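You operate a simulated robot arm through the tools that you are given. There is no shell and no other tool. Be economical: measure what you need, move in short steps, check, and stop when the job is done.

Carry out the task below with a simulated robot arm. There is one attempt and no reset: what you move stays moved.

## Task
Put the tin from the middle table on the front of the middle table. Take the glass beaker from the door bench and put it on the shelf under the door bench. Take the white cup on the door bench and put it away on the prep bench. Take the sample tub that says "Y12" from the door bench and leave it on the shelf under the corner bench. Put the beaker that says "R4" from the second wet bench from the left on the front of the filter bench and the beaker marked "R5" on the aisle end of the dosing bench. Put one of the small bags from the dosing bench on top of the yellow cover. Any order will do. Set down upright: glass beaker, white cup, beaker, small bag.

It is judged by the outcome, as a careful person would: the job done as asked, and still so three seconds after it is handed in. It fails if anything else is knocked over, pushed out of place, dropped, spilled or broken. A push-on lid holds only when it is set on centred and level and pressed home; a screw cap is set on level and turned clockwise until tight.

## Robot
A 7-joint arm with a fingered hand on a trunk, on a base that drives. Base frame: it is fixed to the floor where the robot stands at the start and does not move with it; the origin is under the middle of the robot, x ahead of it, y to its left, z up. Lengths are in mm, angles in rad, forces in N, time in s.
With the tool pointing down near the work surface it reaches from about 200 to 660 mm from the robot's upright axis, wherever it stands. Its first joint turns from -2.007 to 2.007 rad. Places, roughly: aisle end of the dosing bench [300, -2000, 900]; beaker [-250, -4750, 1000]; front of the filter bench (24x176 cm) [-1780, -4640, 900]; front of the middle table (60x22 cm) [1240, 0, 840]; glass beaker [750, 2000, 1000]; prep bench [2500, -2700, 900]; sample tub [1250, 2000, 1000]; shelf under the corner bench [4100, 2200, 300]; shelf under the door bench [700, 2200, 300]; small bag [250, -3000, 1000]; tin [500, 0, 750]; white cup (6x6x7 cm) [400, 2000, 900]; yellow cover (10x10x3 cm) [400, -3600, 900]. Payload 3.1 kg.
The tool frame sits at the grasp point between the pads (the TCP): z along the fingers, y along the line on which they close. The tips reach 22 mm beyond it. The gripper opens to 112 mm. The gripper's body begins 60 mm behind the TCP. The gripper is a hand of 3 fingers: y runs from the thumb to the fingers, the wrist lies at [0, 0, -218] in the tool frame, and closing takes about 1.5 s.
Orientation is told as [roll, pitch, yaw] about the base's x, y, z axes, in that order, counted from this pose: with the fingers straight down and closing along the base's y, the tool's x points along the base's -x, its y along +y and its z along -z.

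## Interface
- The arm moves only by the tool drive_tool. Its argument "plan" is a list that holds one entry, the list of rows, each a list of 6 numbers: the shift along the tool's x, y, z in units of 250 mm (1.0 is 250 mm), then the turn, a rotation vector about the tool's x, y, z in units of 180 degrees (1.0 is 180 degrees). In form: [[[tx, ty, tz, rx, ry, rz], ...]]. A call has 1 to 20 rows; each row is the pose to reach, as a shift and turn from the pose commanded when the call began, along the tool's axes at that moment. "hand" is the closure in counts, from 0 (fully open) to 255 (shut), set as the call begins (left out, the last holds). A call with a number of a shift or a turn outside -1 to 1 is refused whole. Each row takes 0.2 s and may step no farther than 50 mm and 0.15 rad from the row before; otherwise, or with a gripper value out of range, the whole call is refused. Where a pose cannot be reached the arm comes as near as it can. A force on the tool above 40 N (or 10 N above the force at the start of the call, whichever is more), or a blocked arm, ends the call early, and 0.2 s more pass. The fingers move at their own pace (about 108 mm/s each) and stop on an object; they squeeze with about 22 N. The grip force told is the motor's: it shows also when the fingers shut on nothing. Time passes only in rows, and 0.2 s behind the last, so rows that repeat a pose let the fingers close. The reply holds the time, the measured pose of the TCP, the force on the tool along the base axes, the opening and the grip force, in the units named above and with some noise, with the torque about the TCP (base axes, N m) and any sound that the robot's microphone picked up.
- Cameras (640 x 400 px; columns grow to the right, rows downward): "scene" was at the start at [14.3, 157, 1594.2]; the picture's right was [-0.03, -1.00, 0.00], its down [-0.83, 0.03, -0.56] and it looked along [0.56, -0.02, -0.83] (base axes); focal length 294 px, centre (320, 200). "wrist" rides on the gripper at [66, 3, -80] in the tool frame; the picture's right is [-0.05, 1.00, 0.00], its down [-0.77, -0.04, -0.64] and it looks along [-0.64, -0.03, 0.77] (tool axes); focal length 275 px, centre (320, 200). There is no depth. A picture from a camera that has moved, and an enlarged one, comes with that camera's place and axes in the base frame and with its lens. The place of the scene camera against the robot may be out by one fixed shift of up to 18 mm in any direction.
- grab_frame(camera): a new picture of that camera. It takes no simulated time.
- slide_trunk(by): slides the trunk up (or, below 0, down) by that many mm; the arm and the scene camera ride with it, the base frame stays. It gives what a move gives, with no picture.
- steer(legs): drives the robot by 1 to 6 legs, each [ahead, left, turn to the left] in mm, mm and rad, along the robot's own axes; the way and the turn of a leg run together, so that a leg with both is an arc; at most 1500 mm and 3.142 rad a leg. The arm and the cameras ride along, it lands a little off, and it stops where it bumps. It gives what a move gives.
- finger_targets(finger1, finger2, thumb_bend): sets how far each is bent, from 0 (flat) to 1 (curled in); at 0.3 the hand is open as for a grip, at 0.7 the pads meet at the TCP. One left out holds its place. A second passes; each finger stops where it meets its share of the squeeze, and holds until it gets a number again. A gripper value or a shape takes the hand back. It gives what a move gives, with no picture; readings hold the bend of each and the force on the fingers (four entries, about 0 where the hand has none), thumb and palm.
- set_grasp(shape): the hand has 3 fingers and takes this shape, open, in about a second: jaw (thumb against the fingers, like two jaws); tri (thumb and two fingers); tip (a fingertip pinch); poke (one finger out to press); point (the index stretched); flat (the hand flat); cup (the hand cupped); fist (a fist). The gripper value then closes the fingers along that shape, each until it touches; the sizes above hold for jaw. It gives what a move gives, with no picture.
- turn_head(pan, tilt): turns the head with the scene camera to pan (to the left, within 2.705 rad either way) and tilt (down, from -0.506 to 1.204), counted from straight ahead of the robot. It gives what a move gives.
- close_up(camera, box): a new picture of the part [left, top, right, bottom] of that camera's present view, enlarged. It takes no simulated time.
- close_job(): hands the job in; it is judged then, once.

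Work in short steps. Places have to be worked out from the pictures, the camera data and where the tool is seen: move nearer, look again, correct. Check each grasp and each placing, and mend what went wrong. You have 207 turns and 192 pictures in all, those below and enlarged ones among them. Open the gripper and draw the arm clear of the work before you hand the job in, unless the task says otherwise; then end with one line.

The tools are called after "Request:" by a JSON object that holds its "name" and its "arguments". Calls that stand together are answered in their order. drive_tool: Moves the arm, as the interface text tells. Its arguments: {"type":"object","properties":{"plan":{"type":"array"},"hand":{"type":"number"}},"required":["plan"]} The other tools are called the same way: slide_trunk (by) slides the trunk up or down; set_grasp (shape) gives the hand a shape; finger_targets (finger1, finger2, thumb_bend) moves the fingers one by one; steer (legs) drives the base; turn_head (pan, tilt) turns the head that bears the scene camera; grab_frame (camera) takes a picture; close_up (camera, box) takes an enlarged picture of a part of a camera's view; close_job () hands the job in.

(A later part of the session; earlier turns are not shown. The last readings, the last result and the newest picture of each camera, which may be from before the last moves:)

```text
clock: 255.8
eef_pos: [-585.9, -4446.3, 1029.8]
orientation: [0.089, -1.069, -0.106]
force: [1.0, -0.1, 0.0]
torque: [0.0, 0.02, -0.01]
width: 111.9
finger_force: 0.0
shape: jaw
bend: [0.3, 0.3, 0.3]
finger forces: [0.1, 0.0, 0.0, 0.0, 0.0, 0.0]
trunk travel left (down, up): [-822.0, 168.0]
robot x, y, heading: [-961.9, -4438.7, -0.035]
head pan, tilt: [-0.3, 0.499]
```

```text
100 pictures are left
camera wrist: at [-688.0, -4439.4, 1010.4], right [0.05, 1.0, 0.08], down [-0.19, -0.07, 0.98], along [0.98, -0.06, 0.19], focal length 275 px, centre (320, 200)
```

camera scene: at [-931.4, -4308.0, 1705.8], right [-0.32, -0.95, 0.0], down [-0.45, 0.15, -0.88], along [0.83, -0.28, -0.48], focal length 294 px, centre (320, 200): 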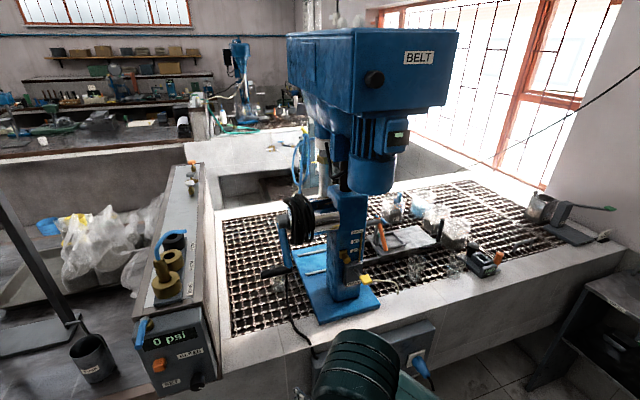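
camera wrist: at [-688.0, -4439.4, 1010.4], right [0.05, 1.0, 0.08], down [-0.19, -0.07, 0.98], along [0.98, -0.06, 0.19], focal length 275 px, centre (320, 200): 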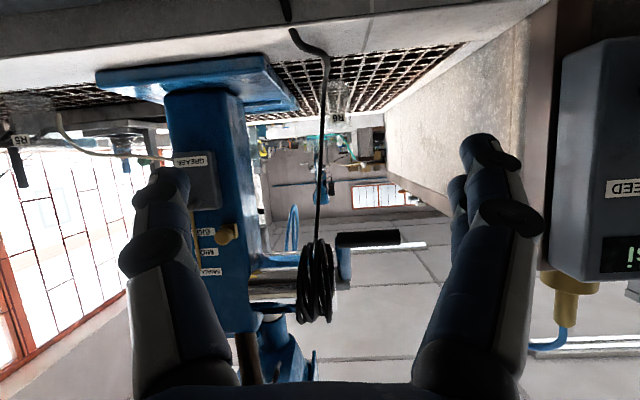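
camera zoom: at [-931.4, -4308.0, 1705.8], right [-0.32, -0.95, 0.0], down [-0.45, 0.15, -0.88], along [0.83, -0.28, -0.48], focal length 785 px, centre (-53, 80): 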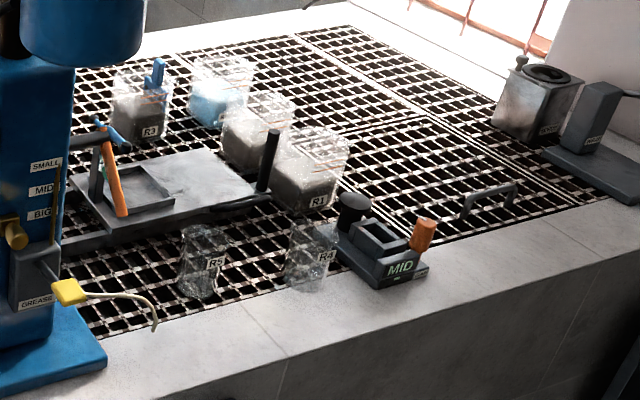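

R4 and R5 are empty beakers on the grate near the front rim, R5≈(-330,-4845), R4≈(-350,-4980). I drive alongside and raise the trunk for a better look.

Request:
{"name": "steer", "arguments": {"legs": [[0, -440, 0.03]]}}

Request:
{"name": "slide_trunk", "arguments": {"by": 100}}

Request:
{"name": "drive_tool", "arguments": {"plan": [[[0, 0, 0, 0, 0, 0]]]}}

Request:
{"name": "grab_frame", "arguments": {"camera": "wrist"}}

Request:
{"name": "grab_frame", "arguments": {"camera": "scene"}}

```text
clock: 258.5
eef_pos: [-591.3, -4877.7, 1029.3]
orientation: [0.091, -1.071, -0.072]
force: [0.1, 0.5, 0.3]
torque: [0.01, 0.0, 0.01]
width: 111.9
finger_force: 0.0
shape: jaw
bend: [0.3, 0.3, 0.3]
finger forces: [0.0, 0.0, 0.1, 0.0, 0.1, 0.1]
trunk travel left (down, up): [-822.0, 168.0]
robot x, y, heading: [-969.0, -4880.5, 0.006]
head pan, tilt: [-0.3, 0.499]
```

```text
clock: 259.8
eef_pos: [-590.6, -4876.4, 1128.9]
orientation: [0.09, -1.072, -0.074]
force: [-0.5, 0.8, -1.0]
torque: [-0.02, 0.02, 0.0]
width: 112.1
finger_force: 0.1
shape: jaw
bend: [0.3, 0.3, 0.3]
finger forces: [0.0, 0.0, 0.0, 0.1, 0.1, 0.0]
trunk travel left (down, up): [-922.0, 68.0]
robot x, y, heading: [-972.2, -4882.2, 0.001]
head pan, tilt: [-0.3, 0.499]
```

```text
clock: 260.2
eef_pos: [-591.2, -4876.2, 1130.3]
orientation: [0.092, -1.072, -0.073]
force: [0.4, 0.2, -0.2]
torque: [0.04, -0.01, 0.0]
width: 112.5
finger_force: 0.1
shape: jaw
bend: [0.3, 0.3, 0.3]
finger forces: [0.0, 0.1, 0.0, 0.1, 0.1, 0.0]
trunk travel left (down, up): [-922.0, 68.0]
robot x, y, heading: [-970.2, -4883.9, 0.0]
head pan, tilt: [-0.3, 0.499]
```

```text
99 pictures are left
camera wrist: at [-692.7, -4872.5, 1110.5], right [0.01, 1.0, 0.09], down [-0.19, -0.08, 0.98], along [0.98, -0.03, 0.19], focal length 275 px, centre (320, 200)
```

wrist: 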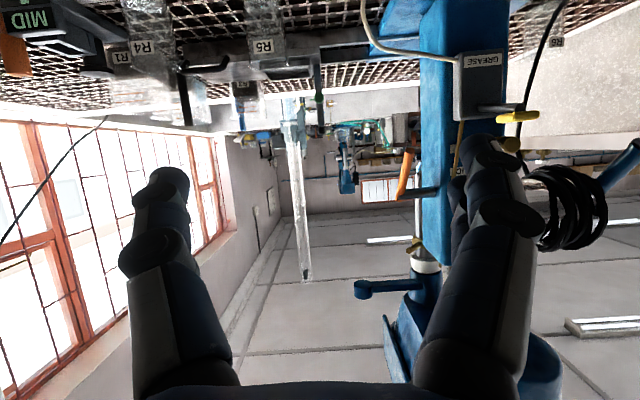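

```text
98 pictures are left
camera scene: at [-940.6, -4750.0, 1805.8], right [-0.29, -0.96, 0.0], down [-0.46, 0.14, -0.88], along [0.84, -0.26, -0.48], focal length 294 px, centre (320, 200)
```

scene: 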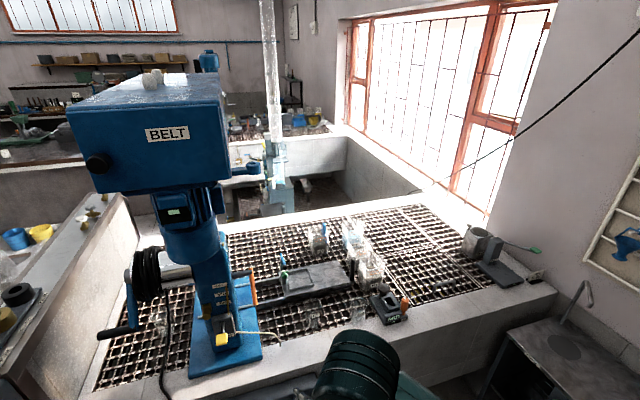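

I straighten the hand orientation while extending 60 mm forward, then look again.

Request:
{"name": "drive_tool", "arguments": {"plan": [[[-0.06, 0, 0.104, 0.015, 0.004, 0], [-0.12, 0, 0.208, 0.029, 0.008, 0]]]}}

Request:
{"name": "grab_frame", "arguments": {"camera": "wrist"}}

Request:
{"name": "close_up", "arguments": {"camera": "scene", "box": [270, 230, 430, 330]}}

```text
clock: 260.8
eef_pos: [-528.2, -4879.4, 1131.0]
orientation: [-0.006, -1.045, -0.065]
force: [0.8, 0.2, -0.1]
torque: [0.01, 0.02, 0.02]
width: 111.9
finger_force: 0.0
shape: jaw
bend: [0.3, 0.3, 0.3]
finger forces: [0.0, 0.0, 0.0, 0.0, 0.0, 0.0]
trunk travel left (down, up): [-922.0, 68.0]
robot x, y, heading: [-970.7, -4882.7, 0.005]
head pan, tilt: [-0.3, 0.499]
```

```text
97 pictures are left
camera wrist: at [-630.9, -4866.4, 1113.9], right [0.09, 0.99, 0.04], down [-0.16, -0.02, 0.99], along [0.98, -0.1, 0.16], focal length 275 px, centre (320, 200)
```

wrist: 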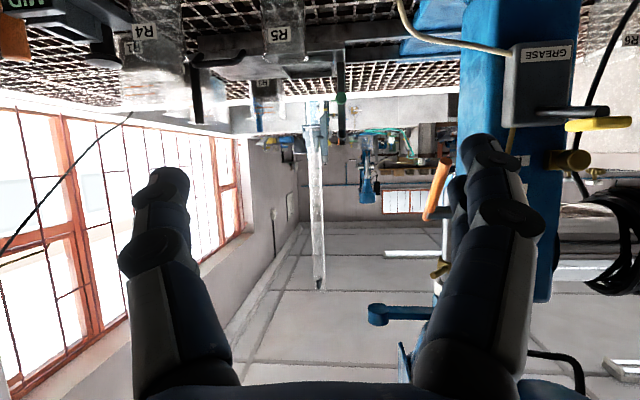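

```text
4.00 times, centred on (350, 280) of scene
camera zoom: at [-938.7, -4749.7, 1805.8], right [-0.29, -0.96, 0.0], down [-0.46, 0.14, -0.88], along [0.84, -0.26, -0.48], focal length 1177 px, centre (200, -120)
```

zoom: 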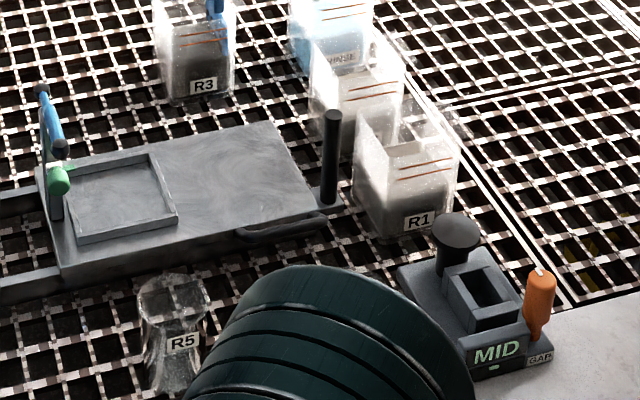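

Triangulating both scene views: R5≈(-205,-4951), R4≈(-247,-5115), grate z≈850, beakers ~115 tall. I go for R4 first: drive in front of it and reduce the tilt to 53°.

Request:
{"name": "steer", "arguments": {"legs": [[0, -225, 0], [110, 0, 0]]}}

Request:
{"name": "drive_tool", "arguments": {"plan": [[[0, 0, 0.05, 0, 0.019, 0], [0, 0, 0.1, 0, 0.038, 0]]]}}

Request:
{"name": "grab_frame", "arguments": {"camera": "wrist"}}

Request:
{"name": "turn_head", "arguments": {"pan": 0, "tilt": 0.8}}

Request:
{"name": "grab_frame", "arguments": {"camera": "scene"}}

```text
clock: 263.3
eef_pos: [-419.2, -5102.7, 1131.6]
orientation: [-0.002, -1.046, -0.07]
force: [0.1, -0.4, -0.3]
torque: [0.02, -0.03, -0.03]
width: 112.1
finger_force: 0.0
shape: jaw
bend: [0.3, 0.3, 0.3]
finger forces: [0.0, 0.1, 0.0, 0.0, 0.0, 0.0]
trunk travel left (down, up): [-922.0, 68.0]
robot x, y, heading: [-859.0, -5110.7, 0.005]
head pan, tilt: [-0.3, 0.499]
```

```text
clock: 263.9
eef_pos: [-397.6, -5105.0, 1118.3]
orientation: [-0.001, -0.925, -0.068]
force: [0.7, -0.6, 0.3]
torque: [0.0, 0.0, 0.02]
width: 112.1
finger_force: 0.0
shape: jaw
bend: [0.3, 0.3, 0.3]
finger forces: [0.0, 0.1, 0.1, 0.0, 0.0, 0.1]
trunk travel left (down, up): [-922.0, 68.0]
robot x, y, heading: [-860.6, -5107.6, 0.006]
head pan, tilt: [-0.3, 0.499]
```

```text
95 pictures are left
camera wrist: at [-500.6, -5093.5, 1114.0], right [0.1, 0.99, 0.04], down [-0.04, -0.03, 1.0], along [0.99, -0.1, 0.04], focal length 275 px, centre (320, 200)
```

wrist: 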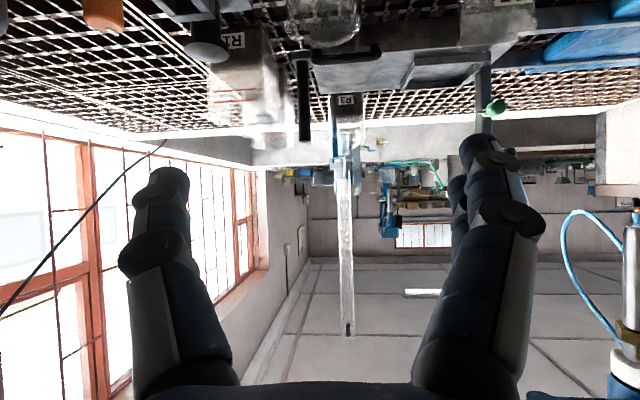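

```text
clock: 264.7
eef_pos: [-399.2, -5105.2, 1119.8]
orientation: [-0.003, -0.926, -0.069]
force: [-0.6, -0.7, 0.6]
torque: [0.03, 0.01, -0.02]
width: 112.0
finger_force: 0.1
shape: jaw
bend: [0.3, 0.3, 0.3]
finger forces: [0.0, 0.1, 0.1, 0.0, 0.0, 0.0]
trunk travel left (down, up): [-922.0, 68.0]
robot x, y, heading: [-859.4, -5109.1, 0.004]
head pan, tilt: [0.0, 0.799]
```

```text
94 pictures are left
camera scene: at [-836.6, -4948.8, 1779.9], right [0.01, -1.0, 0.0], down [-0.72, 0.0, -0.7], along [0.7, 0.0, -0.72], focal length 294 px, centre (320, 200)
```

scene: 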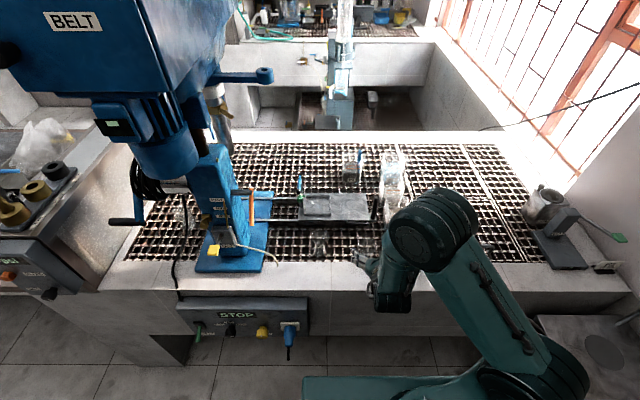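

I lower 110 mm to view R4 with the wrist camera.

Request:
{"name": "slide_trunk", "arguments": {"by": -110}}

Request:
{"name": "grab_frame", "arguments": {"camera": "wrist"}}

Request:
{"name": "close_up", "arguments": {"camera": "scene", "box": [270, 160, 470, 285]}}

```text
clock: 266.1
eef_pos: [-397.9, -5105.5, 1008.8]
orientation: [-0.001, -0.926, -0.069]
force: [-0.3, -0.3, 0.4]
torque: [0.01, 0.01, -0.01]
width: 111.8
finger_force: 0.1
shape: jaw
bend: [0.3, 0.3, 0.3]
finger forces: [0.0, 0.0, 0.0, 0.1, 0.1, 0.0]
trunk travel left (down, up): [-812.0, 178.0]
robot x, y, heading: [-861.6, -5107.7, 0.008]
head pan, tilt: [0.0, 0.799]
```

```text
93 pictures are left
camera wrist: at [-501.7, -5093.5, 1004.4], right [0.1, 0.99, 0.04], down [-0.05, -0.03, 1.0], along [0.99, -0.1, 0.04], focal length 275 px, centre (320, 200)
```

wrist: 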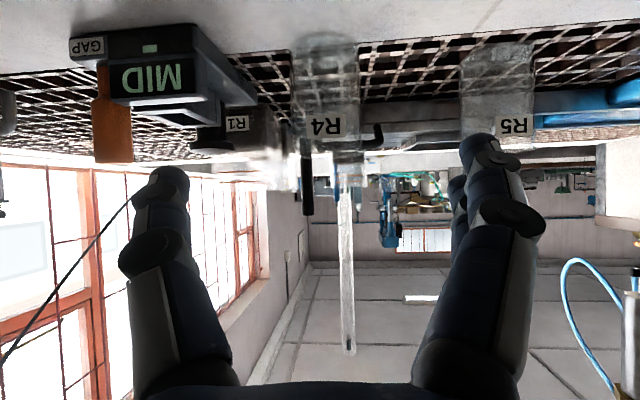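

```text
3.20 times, centred on (370, 222) of scene
camera zoom: at [-836.4, -4948.6, 1669.9], right [0.01, -1.0, 0.0], down [-0.72, 0.0, -0.7], along [0.7, 0.0, -0.72], focal length 942 px, centre (160, 128)
```

zoom: 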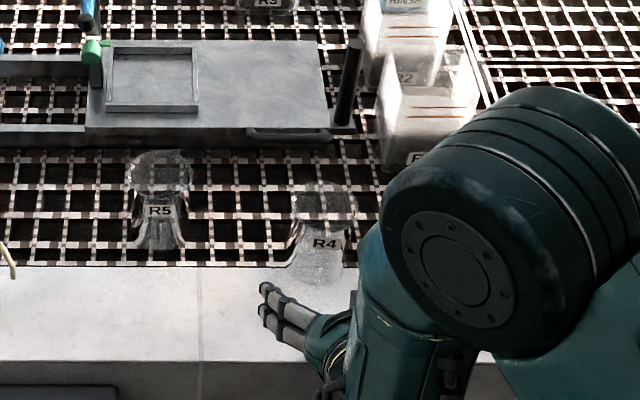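

R4 ≈ (-258,-5110), base z≈870, rim ≈986; the MID box edge is ~70 mm away, so I partially open (86 mm) and approach to a pre-grasp.

Request:
{"name": "drive_tool", "arguments": {"plan": [[[-0.02, 0.002, 0.1, 0, 0, 0], [-0.05, 0.004, 0.22, 0, 0, 0], [-0.072, 0.004, 0.336, 0, 0, 0]]], "hand": 50}}

Request:
{"name": "grab_frame", "arguments": {"camera": "wrist"}}

Request:
{"name": "close_up", "arguments": {"camera": "scene", "box": [270, 160, 470, 285]}}

```text
clock: 266.9
eef_pos: [-318.2, -5109.3, 971.9]
orientation: [-0.005, -0.923, -0.066]
force: [-0.2, -0.3, 0.0]
torque: [0.0, 0.0, 0.03]
width: 90.5
finger_force: 0.0
shape: jaw
bend: [0.59, 0.59, 0.55]
finger forces: [0.1, 0.0, 0.1, 0.0, 0.0, 0.0]
trunk travel left (down, up): [-812.0, 178.0]
robot x, y, heading: [-857.5, -5106.1, 0.006]
head pan, tilt: [0.0, 0.799]
```

```text
91 pictures are left
camera wrist: at [-421.5, -5098.3, 967.5], right [0.1, 0.99, 0.04], down [-0.05, -0.03, 1.0], along [0.99, -0.1, 0.04], focal length 275 px, centre (320, 200)
```

wrist: 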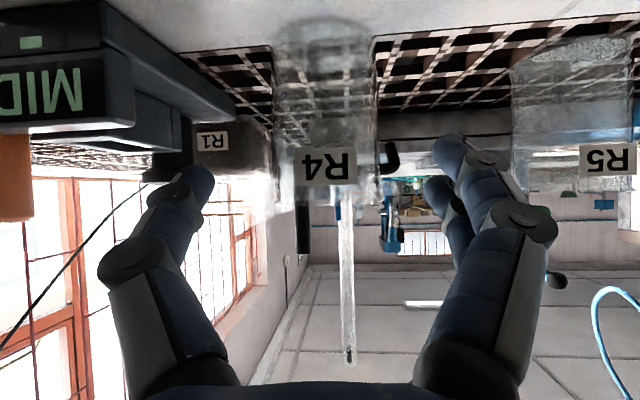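

```text
3.20 times, centred on (370, 222) of scene
camera zoom: at [-834.9, -4948.6, 1669.9], right [0.01, -1.0, 0.0], down [-0.72, 0.0, -0.7], along [0.7, 0.0, -0.72], focal length 942 px, centre (160, 128)
```

zoom: 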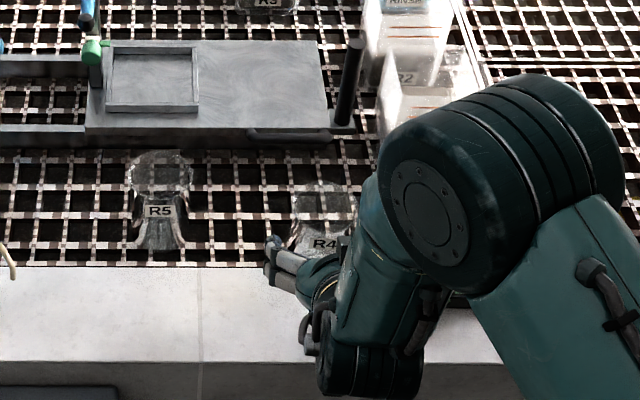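

Consistent with R4 at x≈-258. Advance to straddle it and look.

Request:
{"name": "drive_tool", "arguments": {"plan": [[[0, 0, 0.1, 0, 0, 0], [0.005, 0, 0.2, 0, 0, 0], [0.011, 0, 0.27, 0, 0, 0], [0.011, 0, 0.298, 0, 0, 0]]]}}

Request:
{"name": "grab_frame", "arguments": {"camera": "wrist"}}

```text
clock: 267.9
eef_pos: [-262.1, -5114.7, 924.9]
orientation: [-0.002, -0.926, -0.067]
force: [0.2, -0.4, -0.7]
torque: [-0.01, 0.01, 0.01]
width: 90.1
finger_force: 0.1
shape: jaw
bend: [0.59, 0.59, 0.55]
finger forces: [0.1, 0.1, 0.0, 0.0, 0.0, 0.0]
trunk travel left (down, up): [-812.0, 178.0]
robot x, y, heading: [-859.4, -5105.1, 0.01]
head pan, tilt: [0.0, 0.799]
```

```text
89 pictures are left
camera wrist: at [-365.6, -5102.6, 920.3], right [0.1, 0.99, 0.04], down [-0.05, -0.03, 1.0], along [0.99, -0.1, 0.04], focal length 275 px, centre (320, 200)
```

wrist: 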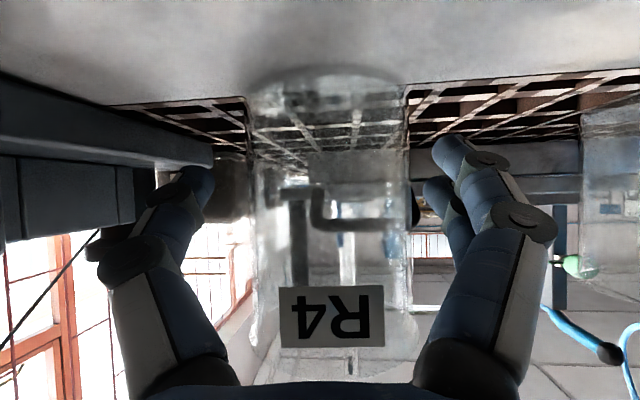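

R4 is between the fingers. I close partly and check.

Request:
{"name": "drive_tool", "arguments": {"plan": [[[0, 0, 0, 0, 0, 0], [0, 0, 0, 0, 0, 0], [0, 0, 0, 0, 0, 0], [0, 0, 0, 0, 0, 0]]], "hand": 125}}

Request:
{"name": "grab_frame", "arguments": {"camera": "wrist"}}

```text
clock: 268.9
eef_pos: [-262.5, -5114.2, 924.9]
orientation: [-0.003, -0.924, -0.069]
force: [0.5, -0.2, 0.1]
torque: [-0.01, -0.04, 0.02]
width: 47.9
finger_force: 22.2
shape: jaw
bend: [0.72, 0.73, 0.75]
finger forces: [10.9, 10.1, 0.0, 0.1, 19.2, 0.0]
trunk travel left (down, up): [-812.0, 178.0]
robot x, y, heading: [-858.6, -5108.9, 0.005]
head pan, tilt: [0.0, 0.799]
```

```text
88 pictures are left
camera wrist: at [-365.8, -5102.5, 920.5], right [0.1, 0.99, 0.04], down [-0.05, -0.03, 1.0], along [0.99, -0.1, 0.04], focal length 275 px, centre (320, 200)
```

wrist: 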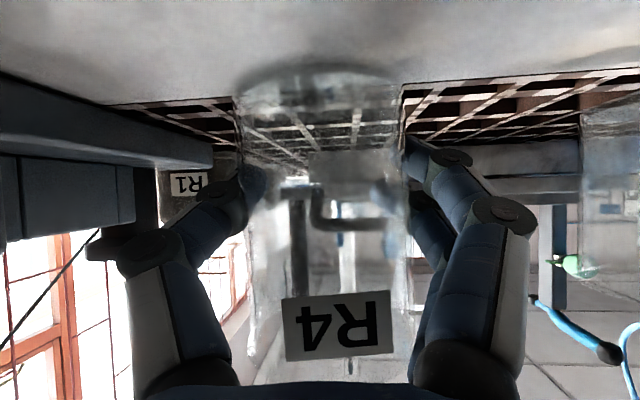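

Grip reads 22 N at 48 mm, but the tips seem slightly past the centre. I reopen, back off 8 mm, and regrip.

Request:
{"name": "drive_tool", "arguments": {"plan": [[[0, 0, 0, 0, 0, 0], [0, 0, 0, 0, 0, 0], [0, 0, 0, 0, 0, 0], [0.019, 0, -0.026, 0, 0, 0], [0.019, 0, -0.026, 0, 0, 0]]], "hand": 50}}

Request:
{"name": "drive_tool", "arguments": {"plan": [[[0, 0, 0, 0, 0, 0], [0, 0, 0, 0, 0, 0], [0, 0, 0, 0, 0, 0], [0, 0, 0, 0, 0, 0], [0, 0, 0, 0, 0, 0]]], "hand": 255}}

Request:
{"name": "grab_frame", "arguments": {"camera": "wrist"}}

```text
clock: 270.1
eef_pos: [-270.5, -5113.8, 925.5]
orientation: [-0.003, -0.926, -0.069]
force: [0.4, 0.0, 0.3]
torque: [0.01, 0.01, -0.02]
width: 89.7
finger_force: 0.1
shape: jaw
bend: [0.59, 0.59, 0.55]
finger forces: [0.0, 0.0, 0.1, 0.0, 0.1, 0.1]
trunk travel left (down, up): [-812.0, 178.0]
robot x, y, heading: [-858.5, -5109.3, 0.007]
head pan, tilt: [0.0, 0.799]
```

```text
clock: 271.4
eef_pos: [-270.4, -5113.9, 924.6]
orientation: [-0.002, -0.925, -0.068]
force: [-0.1, -0.1, 1.5]
torque: [0.02, 0.02, 0.0]
width: 52.6
finger_force: 21.7
shape: jaw
bend: [0.73, 0.73, 0.72]
finger forces: [10.4, 10.7, 0.0, 0.0, 19.1, 0.0]
trunk travel left (down, up): [-812.0, 178.0]
robot x, y, heading: [-858.5, -5104.2, 0.005]
head pan, tilt: [0.0, 0.799]
```

```text
87 pictures are left
camera wrist: at [-374.2, -5102.1, 920.9], right [0.1, 0.99, 0.04], down [-0.05, -0.03, 1.0], along [0.99, -0.1, 0.04], focal length 275 px, centre (320, 200)
```

wrist: 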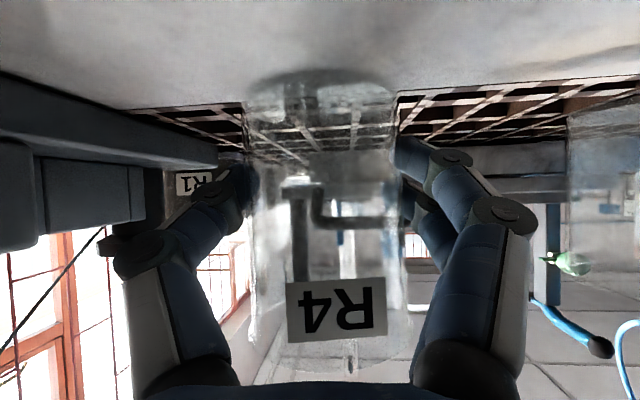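

Good grip at 52.6 mm. Lift with the trunk.

Request:
{"name": "slide_trunk", "arguments": {"by": 150}}

Request:
{"name": "grab_frame", "arguments": {"camera": "wrist"}}

```text
clock: 273.1
eef_pos: [-269.6, -5113.3, 1074.5]
orientation: [-0.001, -0.926, -0.069]
force: [0.0, 0.1, -0.9]
torque: [0.01, 0.01, -0.05]
width: 52.4
finger_force: 21.8
shape: jaw
bend: [0.73, 0.73, 0.72]
finger forces: [10.0, 10.2, 0.0, 0.1, 18.7, 0.0]
trunk travel left (down, up): [-962.0, 28.0]
robot x, y, heading: [-860.5, -5109.0, -0.001]
head pan, tilt: [0.0, 0.799]
```

```text
86 pictures are left
camera wrist: at [-374.0, -5102.0, 1070.7], right [0.1, 0.99, 0.04], down [-0.05, -0.03, 1.0], along [0.99, -0.1, 0.04], focal length 275 px, centre (320, 200)
```

wrist: 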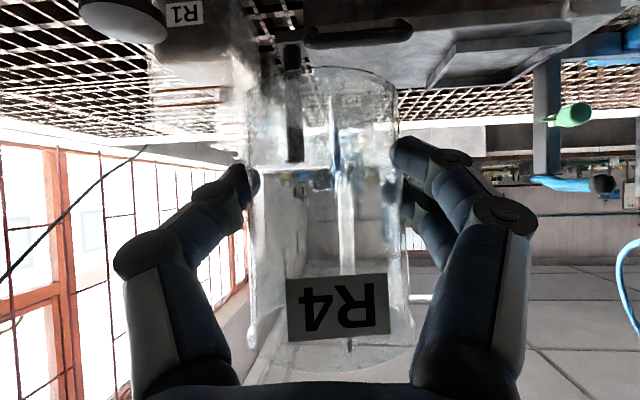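

R4 is lifted upright. Retract the arm, back into the aisle, and turn to face the filter bench.

Request:
{"name": "drive_tool", "arguments": {"plan": [[[0.1, 0, -0.133, 0, 0, 0], [0.2, 0, -0.266, 0, 0, 0], [0.3, 0, -0.4, 0, 0, 0], [0.4, 0, -0.533, 0, 0, 0], [0.44, 0, -0.587, 0, 0, 0]]]}}

Request:
{"name": "steer", "arguments": {"legs": [[-130, 0, 0], [0, 300, 0], [0, 0, 3.14]]}}

Request:
{"name": "turn_head", "arguments": {"pan": 0, "tilt": 0.7}}

Request:
{"name": "grab_frame", "arguments": {"camera": "scene"}}

Request:
{"name": "grab_frame", "arguments": {"camera": "wrist"}}

```text
clock: 274.3
eef_pos: [-454.0, -5099.7, 1075.0]
orientation: [-0.001, -0.926, -0.068]
force: [1.3, 0.2, -0.5]
torque: [0.02, 0.0, -0.02]
width: 52.4
finger_force: 21.8
shape: jaw
bend: [0.73, 0.73, 0.72]
finger forces: [10.0, 10.0, 0.0, 0.0, 18.5, 0.0]
trunk travel left (down, up): [-962.0, 28.0]
robot x, y, heading: [-856.1, -5103.9, 0.008]
head pan, tilt: [0.0, 0.799]
```

```text
clock: 284.6
eef_pos: [-1393.8, -4830.4, 1074.7]
orientation: [-0.001, -0.925, 3.09]
force: [0.6, 0.1, 0.2]
torque: [0.03, 0.0, 0.01]
width: 51.9
finger_force: 21.6
shape: jaw
bend: [0.73, 0.73, 0.72]
finger forces: [10.0, 10.1, 0.1, 0.0, 18.2, 0.0]
trunk travel left (down, up): [-962.0, 28.0]
robot x, y, heading: [-995.4, -4812.5, -3.124]
head pan, tilt: [0.0, 0.799]
```

```text
clock: 285.2
eef_pos: [-1393.4, -4831.1, 1075.7]
orientation: [-0.002, -0.925, 3.091]
force: [-0.3, 0.1, 0.2]
torque: [0.03, 0.0, -0.02]
width: 51.7
finger_force: 22.4
shape: jaw
bend: [0.73, 0.73, 0.72]
finger forces: [10.0, 10.0, 0.0, 0.0, 18.2, 0.0]
trunk travel left (down, up): [-962.0, 28.0]
robot x, y, heading: [-989.8, -4813.6, -3.121]
head pan, tilt: [0.0, 0.7]
```

```text
85 pictures are left
camera scene: at [-1006.9, -4962.7, 1828.1], right [-0.02, 1.0, 0.0], down [0.64, 0.01, -0.76], along [-0.76, -0.02, -0.64], focal length 294 px, centre (320, 200)
```

scene: 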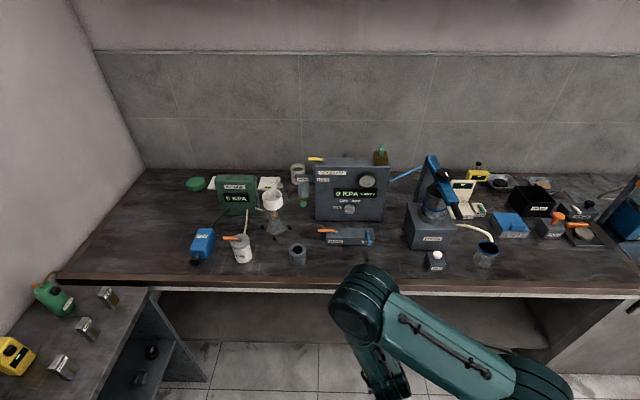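

```text
84 pictures are left
camera wrist: at [-1289.7, -4838.3, 1071.0], right [-0.08, -1.0, 0.04], down [0.05, 0.03, 1.0], along [-1.0, 0.08, 0.04], focal length 275 px, centre (320, 200)
```

wrist: 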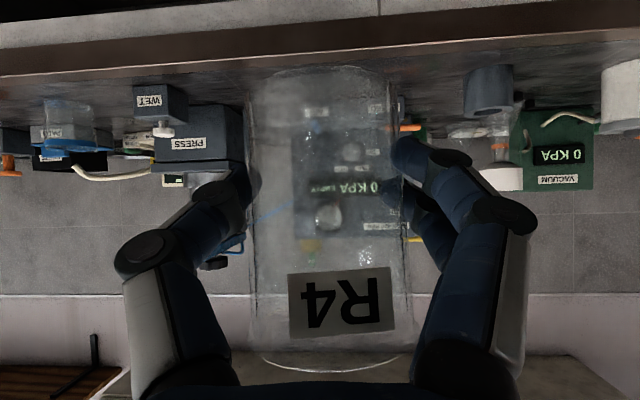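

Free spot on the filter bench front at about (-1755,-4665). Drive over and ahead.

Request:
{"name": "steer", "arguments": {"legs": [[0, -172, 0], [190, 0, 0]]}}

Request:
{"name": "grab_frame", "arguments": {"camera": "wrist"}}

Request:
{"name": "grab_frame", "arguments": {"camera": "scene"}}

```text
clock: 287.9
eef_pos: [-1588.5, -4664.8, 1074.6]
orientation: [-0.001, -0.927, 3.088]
force: [0.3, -0.2, -1.0]
torque: [-0.04, -0.01, 0.0]
width: 51.7
finger_force: 22.1
shape: jaw
bend: [0.73, 0.73, 0.72]
finger forces: [10.0, 10.0, 0.0, 0.1, 18.3, 0.0]
trunk travel left (down, up): [-962.0, 28.0]
robot x, y, heading: [-1183.6, -4649.4, -3.117]
head pan, tilt: [0.0, 0.7]
```

```text
83 pictures are left
camera wrist: at [-1484.6, -4672.0, 1071.2], right [-0.08, -1.0, 0.04], down [0.05, 0.03, 1.0], along [-1.0, 0.08, 0.04], focal length 275 px, centre (320, 200)
```

wrist: 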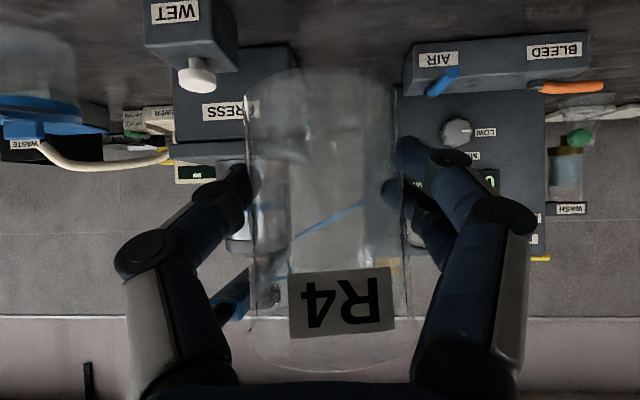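

```text
82 pictures are left
camera scene: at [-1201.4, -4796.3, 1828.1], right [-0.02, 1.0, 0.0], down [0.64, 0.01, -0.77], along [-0.76, -0.02, -0.64], focal length 294 px, centre (320, 200)
```

scene: 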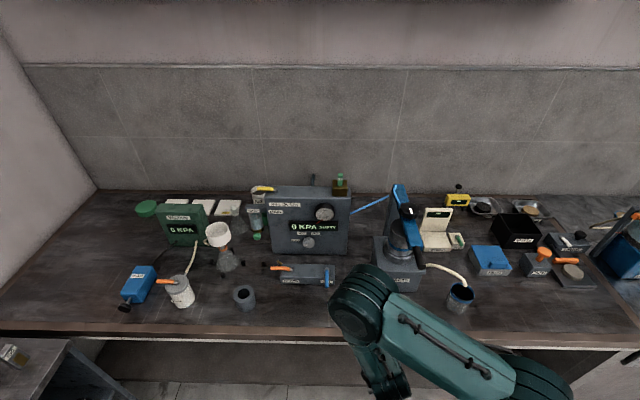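

Extend 167 mm forward over the spot between the two boxes, then lower.

Request:
{"name": "drive_tool", "arguments": {"plan": [[[-0.1, 0, 0.133, 0, 0, 0], [-0.2, 0, 0.267, 0, 0, 0], [-0.3, 0, 0.4, 0, 0, 0], [-0.4, 0, 0.534, 0, 0, 0]]]}}

Request:
{"name": "slide_trunk", "arguments": {"by": -80}}

Request:
{"name": "grab_frame", "arguments": {"camera": "wrist"}}

Request:
{"name": "close_up", "arguments": {"camera": "scene", "box": [220, 220, 500, 395]}}

```text
clock: 288.9
eef_pos: [-1756.5, -4654.2, 1074.2]
orientation: [-0.002, -0.926, 3.092]
force: [-0.3, 0.6, -0.4]
torque: [-0.01, 0.01, -0.02]
width: 51.6
finger_force: 21.8
shape: jaw
bend: [0.73, 0.73, 0.72]
finger forces: [10.0, 10.0, 0.1, 0.0, 18.2, 0.0]
trunk travel left (down, up): [-962.0, 28.0]
robot x, y, heading: [-1181.6, -4648.9, -3.119]
head pan, tilt: [0.0, 0.7]
```

```text
clock: 290.1
eef_pos: [-1754.5, -4655.4, 994.8]
orientation: [-0.002, -0.923, 3.089]
force: [0.6, 0.6, -0.2]
torque: [0.01, -0.03, 0.0]
width: 51.5
finger_force: 22.0
shape: jaw
bend: [0.73, 0.73, 0.72]
finger forces: [9.9, 10.0, 0.0, 0.1, 18.2, 0.0]
trunk travel left (down, up): [-882.0, 108.0]
robot x, y, heading: [-1187.5, -4651.6, -3.116]
head pan, tilt: [0.0, 0.7]
```

```text
81 pictures are left
camera wrist: at [-1650.6, -4662.7, 990.4], right [-0.08, -1.0, 0.04], down [0.05, 0.03, 1.0], along [-1.0, 0.08, 0.04], focal length 275 px, centre (320, 200)
```

wrist: 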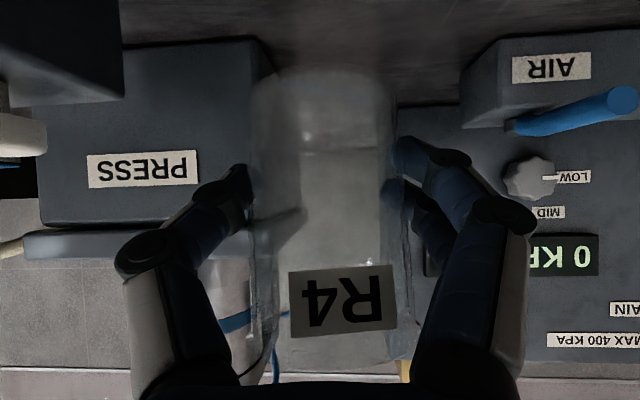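

```text
2.29 times, centred on (360, 308) of scene
camera zoom: at [-1202.3, -4796.4, 1748.1], right [-0.02, 1.0, 0.0], down [0.64, 0.01, -0.76], along [-0.76, -0.02, -0.64], focal length 673 px, centre (229, -46)
```

zoom: 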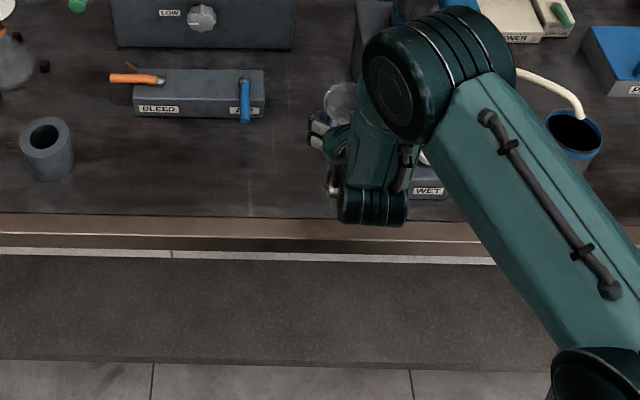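

Clearances are about 90 mm (WET) and 105 mm (AIR/BLEED). I shift 8 mm away from WET and lower.

Request:
{"name": "drive_tool", "arguments": {"plan": [[[0, 0.032, 0, 0, 0, 0]]]}}

Request:
{"name": "slide_trunk", "arguments": {"by": -48}}

Request:
{"name": "drive_tool", "arguments": {"plan": [[[0.0064, 0, 0.0048, 0, 0, 0], [0.0128, 0, 0.0096, 0, 0, 0]]]}}

Request:
{"name": "drive_tool", "arguments": {"plan": [[[0.0064, 0, 0.0048, 0, 0, 0], [0.0128, 0, 0.0096, 0, 0, 0]]]}}

Request:
{"name": "grab_frame", "arguments": {"camera": "wrist"}}

```text
clock: 290.4
eef_pos: [-1755.3, -4665.0, 995.1]
orientation: [-0.004, -0.924, 3.09]
force: [-0.9, -1.2, -0.8]
torque: [0.01, 0.0, -0.01]
width: 51.4
finger_force: 22.2
shape: jaw
bend: [0.73, 0.73, 0.72]
finger forces: [9.9, 10.0, 0.0, 0.0, 18.2, 0.0]
trunk travel left (down, up): [-882.0, 108.0]
robot x, y, heading: [-1185.5, -4649.9, -3.123]
head pan, tilt: [0.0, 0.7]
```

```text
clock: 291.4
eef_pos: [-1754.8, -4663.3, 946.8]
orientation: [-0.001, -0.925, 3.09]
force: [0.5, 0.8, -0.9]
torque: [0.0, 0.02, -0.01]
width: 51.5
finger_force: 22.1
shape: jaw
bend: [0.73, 0.73, 0.72]
finger forces: [9.9, 10.1, 0.0, 0.1, 18.1, 0.0]
trunk travel left (down, up): [-834.0, 156.0]
robot x, y, heading: [-1185.8, -4649.1, -3.116]
head pan, tilt: [0.0, 0.7]
```

```text
clock: 291.9
eef_pos: [-1755.1, -4663.2, 943.3]
orientation: [-0.001, -0.927, 3.088]
force: [0.3, 0.6, 0.2]
torque: [-0.02, 0.0, 0.01]
width: 51.6
finger_force: 22.1
shape: jaw
bend: [0.73, 0.73, 0.72]
finger forces: [10.1, 10.3, 0.1, 0.0, 18.5, 0.0]
trunk travel left (down, up): [-834.0, 156.0]
robot x, y, heading: [-1185.5, -4650.7, -3.12]
head pan, tilt: [0.0, 0.7]
```

```text
clock: 292.6
eef_pos: [-1755.2, -4665.9, 939.7]
orientation: [-0.001, -0.928, 3.087]
force: [-1.6, 0.4, 7.5]
torque: [-0.1, 0.0, 0.01]
width: 51.5
finger_force: 21.7
shape: jaw
bend: [0.73, 0.73, 0.72]
finger forces: [12.5, 13.2, 0.0, 0.0, 21.0, 0.0]
trunk travel left (down, up): [-834.0, 156.0]
robot x, y, heading: [-1185.8, -4648.2, -3.119]
head pan, tilt: [0.0, 0.7]
```

```text
79 pictures are left
camera wrist: at [-1650.7, -4671.9, 935.5], right [-0.08, -1.0, 0.04], down [0.05, 0.03, 1.0], along [-1.0, 0.08, 0.05], focal length 275 px, centre (320, 200)
```

wrist: 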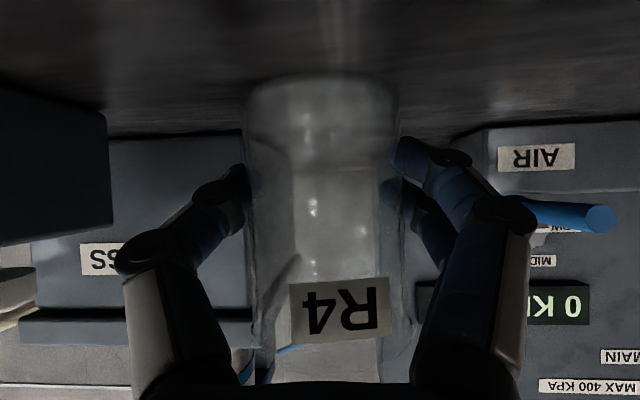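

Contact (7.5 N). Relax, open to 86 mm, then withdraw.

Request:
{"name": "drive_tool", "arguments": {"plan": [[[-0.005, 0, -0.0035, 0, 0, 0], [-0.005, 0, -0.0035, 0, 0, 0]]]}}

Request:
{"name": "drive_tool", "arguments": {"plan": [[[0, 0, 0, 0, 0, 0], [0, 0, 0, 0, 0, 0], [0, 0, 0, 0, 0, 0], [0, 0, 0, 0, 0, 0], [0, 0, -0.05, 0, 0, 0], [0, 0, -0.2, 0, 0, 0], [0, 0, -0.35, 0, 0, 0], [0, 0, -0.5, 0, 0, 0], [0, 0, -0.65, 0, 0, 0]]], "hand": 55}}

Request:
{"name": "grab_frame", "arguments": {"camera": "wrist"}}

Request:
{"name": "close_up", "arguments": {"camera": "scene", "box": [220, 200, 500, 375]}}

```text
clock: 293.1
eef_pos: [-1754.0, -4665.0, 941.3]
orientation: [-0.002, -0.926, 3.092]
force: [-1.0, -0.1, 5.6]
torque: [-0.13, -0.03, -0.04]
width: 51.4
finger_force: 21.8
shape: jaw
bend: [0.73, 0.73, 0.72]
finger forces: [12.7, 12.8, 0.1, 0.0, 19.8, 0.1]
trunk travel left (down, up): [-834.0, 156.0]
robot x, y, heading: [-1183.6, -4647.8, -3.12]
head pan, tilt: [0.0, 0.7]
```

```text
clock: 295.1
eef_pos: [-1623.8, -4669.8, 1041.0]
orientation: [-0.003, -0.926, 3.09]
force: [-0.4, -0.1, 1.0]
torque: [0.01, -0.03, -0.01]
width: 87.6
finger_force: 0.0
shape: jaw
bend: [0.61, 0.61, 0.57]
finger forces: [0.0, 0.1, 0.0, 0.1, 0.1, 0.1]
trunk travel left (down, up): [-834.0, 156.0]
robot x, y, heading: [-1186.5, -4649.0, -3.118]
head pan, tilt: [0.0, 0.7]
```

```text
78 pictures are left
camera wrist: at [-1519.3, -4677.5, 1035.7], right [-0.08, -1.0, 0.04], down [0.05, 0.03, 1.0], along [-1.0, 0.08, 0.04], focal length 275 px, centre (320, 200)
```

wrist: 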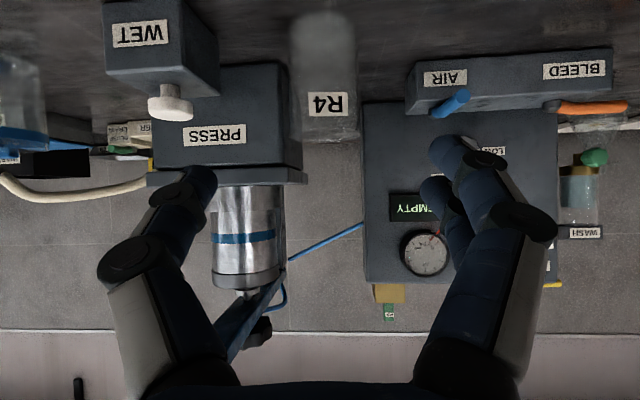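

```text
2.29 times, centred on (360, 288) of scene
camera zoom: at [-1200.6, -4796.7, 1700.1], right [-0.02, 1.0, 0.0], down [0.64, 0.01, -0.77], along [-0.77, -0.02, -0.64], focal length 673 px, centre (229, 0)
```

zoom: 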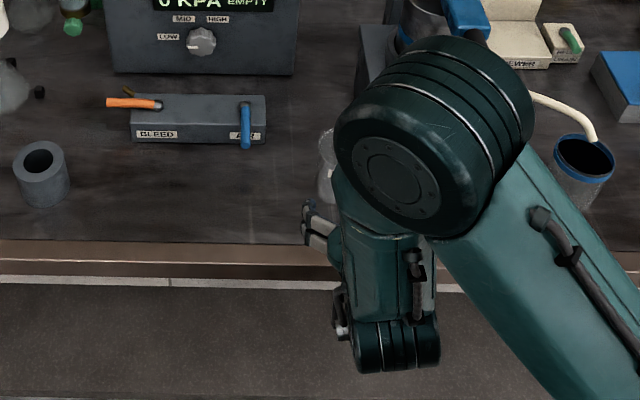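

R4 stands upright on the filter bench front. Return for R5 (≈(-242,-4951)).

Request:
{"name": "steer", "arguments": {"legs": [[-190, 0, 0], [0, 0, -3.12], [0, -290, 0], [110, 0, 0]]}}

Request:
{"name": "grab_frame", "arguments": {"camera": "wrist"}}

Request:
{"name": "close_up", "arguments": {"camera": "scene", "box": [240, 160, 440, 285]}}

```text
clock: 306.2
eef_pos: [-410.0, -4848.0, 1038.4]
orientation: [-0.003, -0.926, 0.058]
force: [0.2, -0.2, 0.3]
torque: [-0.01, -0.07, 0.03]
width: 87.8
finger_force: 0.1
shape: jaw
bend: [0.61, 0.61, 0.57]
finger forces: [0.0, 0.0, 0.0, 0.0, 0.0, 0.0]
trunk travel left (down, up): [-834.0, 156.0]
robot x, y, heading: [-842.4, -4917.3, 0.128]
head pan, tilt: [0.0, 0.7]
```

```text
76 pictures are left
camera wrist: at [-513.4, -4849.4, 1035.1], right [-0.03, 1.0, 0.04], down [-0.04, -0.04, 1.0], along [1.0, 0.03, 0.04], focal length 275 px, centre (320, 200)
```

wrist: 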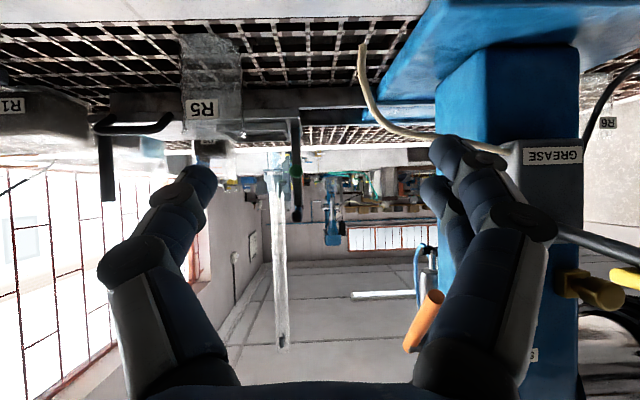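

```text
3.20 times, centred on (340, 222) of scene
camera zoom: at [-837.3, -4755.2, 1700.1], right [0.13, -0.99, 0.0], down [-0.64, -0.09, -0.76], along [0.76, 0.1, -0.64], focal length 942 px, centre (256, 128)
```

zoom: 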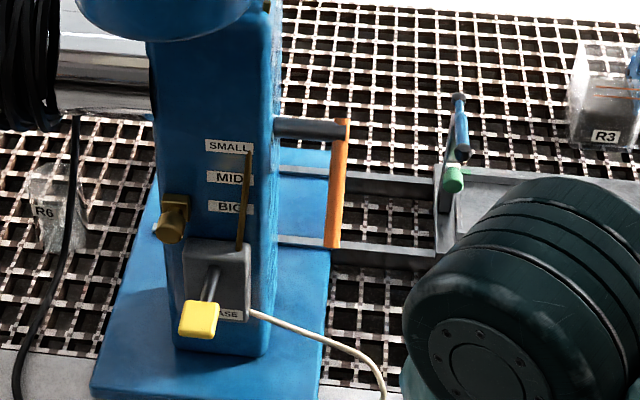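

Heading is 0.128 off; I correct it and shift to align with R5.

Request:
{"name": "steer", "arguments": {"legs": [[0, 0, -0.128], [0, -36, 0]]}}

Request:
{"name": "grab_frame", "arguments": {"camera": "wrist"}}

Request:
{"name": "close_up", "arguments": {"camera": "scene", "box": [260, 160, 460, 285]}}

```text
clock: 307.6
eef_pos: [-405.0, -4939.0, 1038.9]
orientation: [-0.002, -0.924, -0.068]
force: [-1.1, -0.8, 0.4]
torque: [0.0, 0.01, 0.0]
width: 87.5
finger_force: 0.1
shape: jaw
bend: [0.61, 0.61, 0.57]
finger forces: [0.0, 0.0, 0.0, 0.1, 0.0, 0.0]
trunk travel left (down, up): [-834.0, 156.0]
robot x, y, heading: [-844.8, -4949.6, 0.007]
head pan, tilt: [0.0, 0.7]
```

```text
74 pictures are left
camera wrist: at [-507.7, -4926.6, 1035.1], right [0.1, 0.99, 0.04], down [-0.05, -0.03, 1.0], along [0.99, -0.1, 0.04], focal length 275 px, centre (320, 200)
```

wrist: 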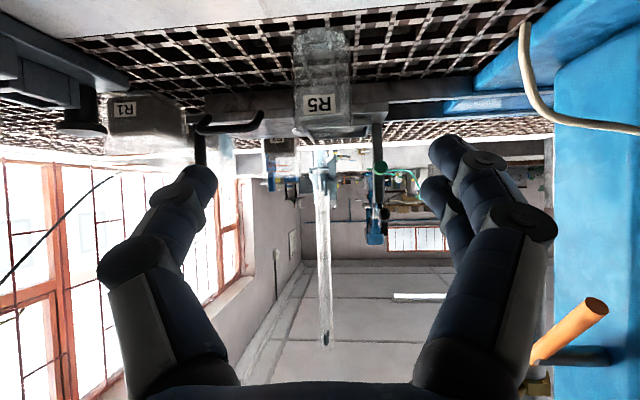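

```text
3.20 times, centred on (360, 222) of scene
camera zoom: at [-817.8, -4791.5, 1700.0], right [0.01, -1.0, 0.0], down [-0.64, 0.0, -0.76], along [0.76, 0.0, -0.64], focal length 942 px, centre (192, 128)
```

zoom: 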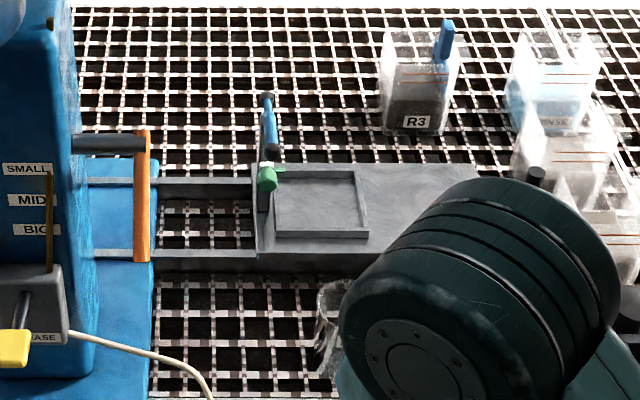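

R5 centre ≈ (-240,-4954). Advance to the pre-grasp, check, then in.

Request:
{"name": "drive_tool", "arguments": {"plan": [[[0, 0, 0.12, 0, 0, 0], [-0.01, -0.005, 0.25, 0, 0, 0], [-0.028, -0.0115, 0.38, 0, 0, 0], [-0.028, -0.0115, 0.477, 0, 0, 0]]]}}

Request:
{"name": "grab_frame", "arguments": {"camera": "wrist"}}

```text
clock: 308.6
eef_pos: [-305.8, -4949.6, 973.3]
orientation: [-0.004, -0.925, -0.068]
force: [-0.8, -0.4, 0.4]
torque: [-0.01, -0.03, -0.01]
width: 87.8
finger_force: 0.1
shape: jaw
bend: [0.61, 0.61, 0.57]
finger forces: [0.0, 0.1, 0.1, 0.0, 0.1, 0.0]
trunk travel left (down, up): [-834.0, 156.0]
robot x, y, heading: [-846.1, -4948.5, 0.007]
head pan, tilt: [0.0, 0.7]
```

```text
72 pictures are left
camera wrist: at [-408.5, -4937.4, 969.3], right [0.1, 0.99, 0.04], down [-0.05, -0.03, 1.0], along [0.99, -0.1, 0.04], focal length 275 px, centre (320, 200)
```

wrist: 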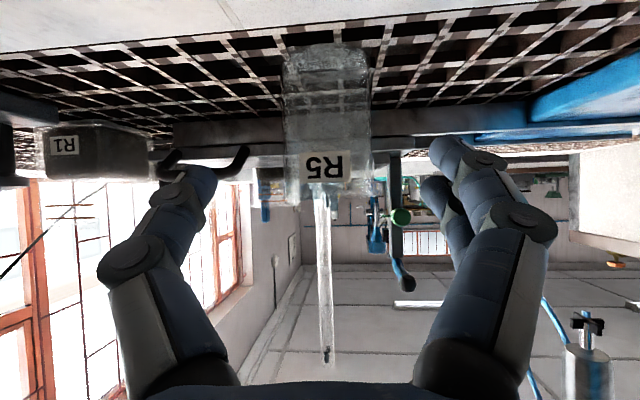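

Centre x≈-240 confirmed. Advance and close.

Request:
{"name": "drive_tool", "arguments": {"plan": [[[0, 0.006, 0.1, 0, 0, 0], [0, 0.012, 0.2, 0, 0, 0], [0.004, 0.012, 0.28, 0, 0, 0], [0.004, 0.012, 0.314, 0, 0, 0]]]}}

Request:
{"name": "drive_tool", "arguments": {"plan": [[[0, 0, 0, 0, 0, 0], [0, 0, 0, 0, 0, 0], [0, 0, 0, 0, 0, 0], [0, 0, 0, 0, 0, 0]]], "hand": 120}}

Request:
{"name": "grab_frame", "arguments": {"camera": "wrist"}}

```text
clock: 309.6
eef_pos: [-242.8, -4949.2, 925.4]
orientation: [0.0, -0.925, -0.069]
force: [0.3, -0.7, 0.6]
torque: [-0.06, -0.02, -0.02]
width: 87.5
finger_force: 0.1
shape: jaw
bend: [0.61, 0.61, 0.57]
finger forces: [0.1, 0.0, 0.0, 0.1, 0.0, 0.0]
trunk travel left (down, up): [-834.0, 156.0]
robot x, y, heading: [-842.9, -4951.6, 0.002]
head pan, tilt: [0.0, 0.7]
```

```text
clock: 310.6
eef_pos: [-242.7, -4950.8, 925.5]
orientation: [-0.002, -0.923, -0.068]
force: [1.0, -0.7, 0.0]
torque: [0.0, 0.01, -0.02]
width: 60.2
finger_force: 0.2
shape: jaw
bend: [0.72, 0.72, 0.7]
finger forces: [0.0, 0.1, 0.1, 0.0, 0.0, 0.0]
trunk travel left (down, up): [-834.0, 156.0]
robot x, y, heading: [-845.6, -4953.5, 0.008]
head pan, tilt: [0.0, 0.7]
```

```text
71 pictures are left
camera wrist: at [-346.0, -4938.2, 921.1], right [0.1, 0.99, 0.04], down [-0.05, -0.03, 1.0], along [0.99, -0.1, 0.04], focal length 275 px, centre (320, 200)
```

wrist: 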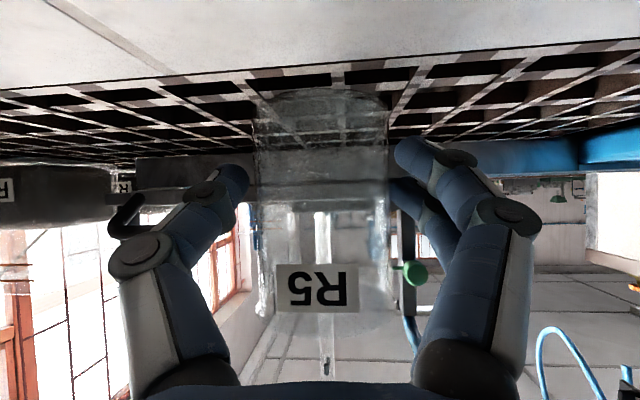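

The beaker centre is ~10 mm beyond the pads; open slightly, advance 9 mm, and close.

Request:
{"name": "drive_tool", "arguments": {"plan": [[[0, 0, 0, 0, 0, 0], [0, 0, 0, 0, 0, 0], [-0.0216, 0, 0.029, 0, 0, 0], [-0.0216, 0, 0.029, 0, 0, 0]]], "hand": 80}}

Request:
{"name": "drive_tool", "arguments": {"plan": [[[0, 0, 0, 0, 0, 0], [0, 0, 0, 0, 0, 0], [0, 0, 0, 0, 0, 0], [0, 0, 0, 0, 0, 0], [0, 0, 0, 0, 0, 0]]], "hand": 255}}

Request:
{"name": "grab_frame", "arguments": {"camera": "wrist"}}

```text
clock: 311.6
eef_pos: [-232.9, -4950.9, 924.4]
orientation: [-0.003, -0.927, -0.069]
force: [-0.5, 0.1, 0.6]
torque: [0.0, 0.0, -0.02]
width: 76.5
finger_force: 0.1
shape: jaw
bend: [0.68, 0.68, 0.65]
finger forces: [0.1, 0.0, 0.0, 0.0, 0.0, 0.0]
trunk travel left (down, up): [-834.0, 156.0]
robot x, y, heading: [-846.3, -4951.2, 0.005]
head pan, tilt: [0.0, 0.7]
```

```text
clock: 312.9
eef_pos: [-233.1, -4950.7, 925.6]
orientation: [-0.002, -0.923, -0.068]
force: [-0.4, -0.2, 0.7]
torque: [0.0, 0.05, 0.02]
width: 50.9
finger_force: 21.9
shape: jaw
bend: [0.73, 0.73, 0.7]
finger forces: [9.4, 10.1, 0.0, 0.0, 17.9, 0.0]
trunk travel left (down, up): [-834.0, 156.0]
robot x, y, heading: [-846.8, -4949.3, 0.006]
head pan, tilt: [0.0, 0.7]
```

```text
70 pictures are left
camera wrist: at [-336.8, -4938.9, 921.0], right [0.1, 0.99, 0.04], down [-0.05, -0.03, 1.0], along [0.99, -0.1, 0.04], focal length 275 px, centre (320, 200)
```

wrist: 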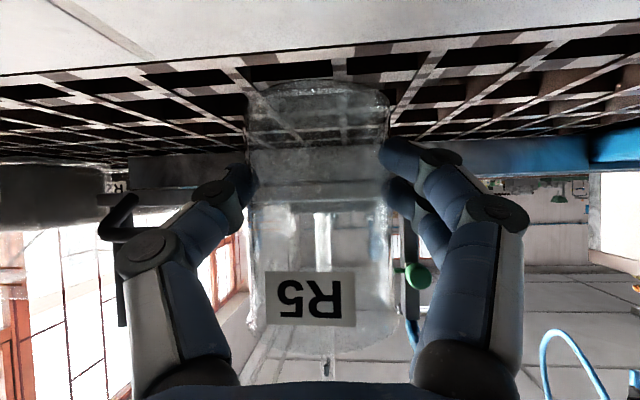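

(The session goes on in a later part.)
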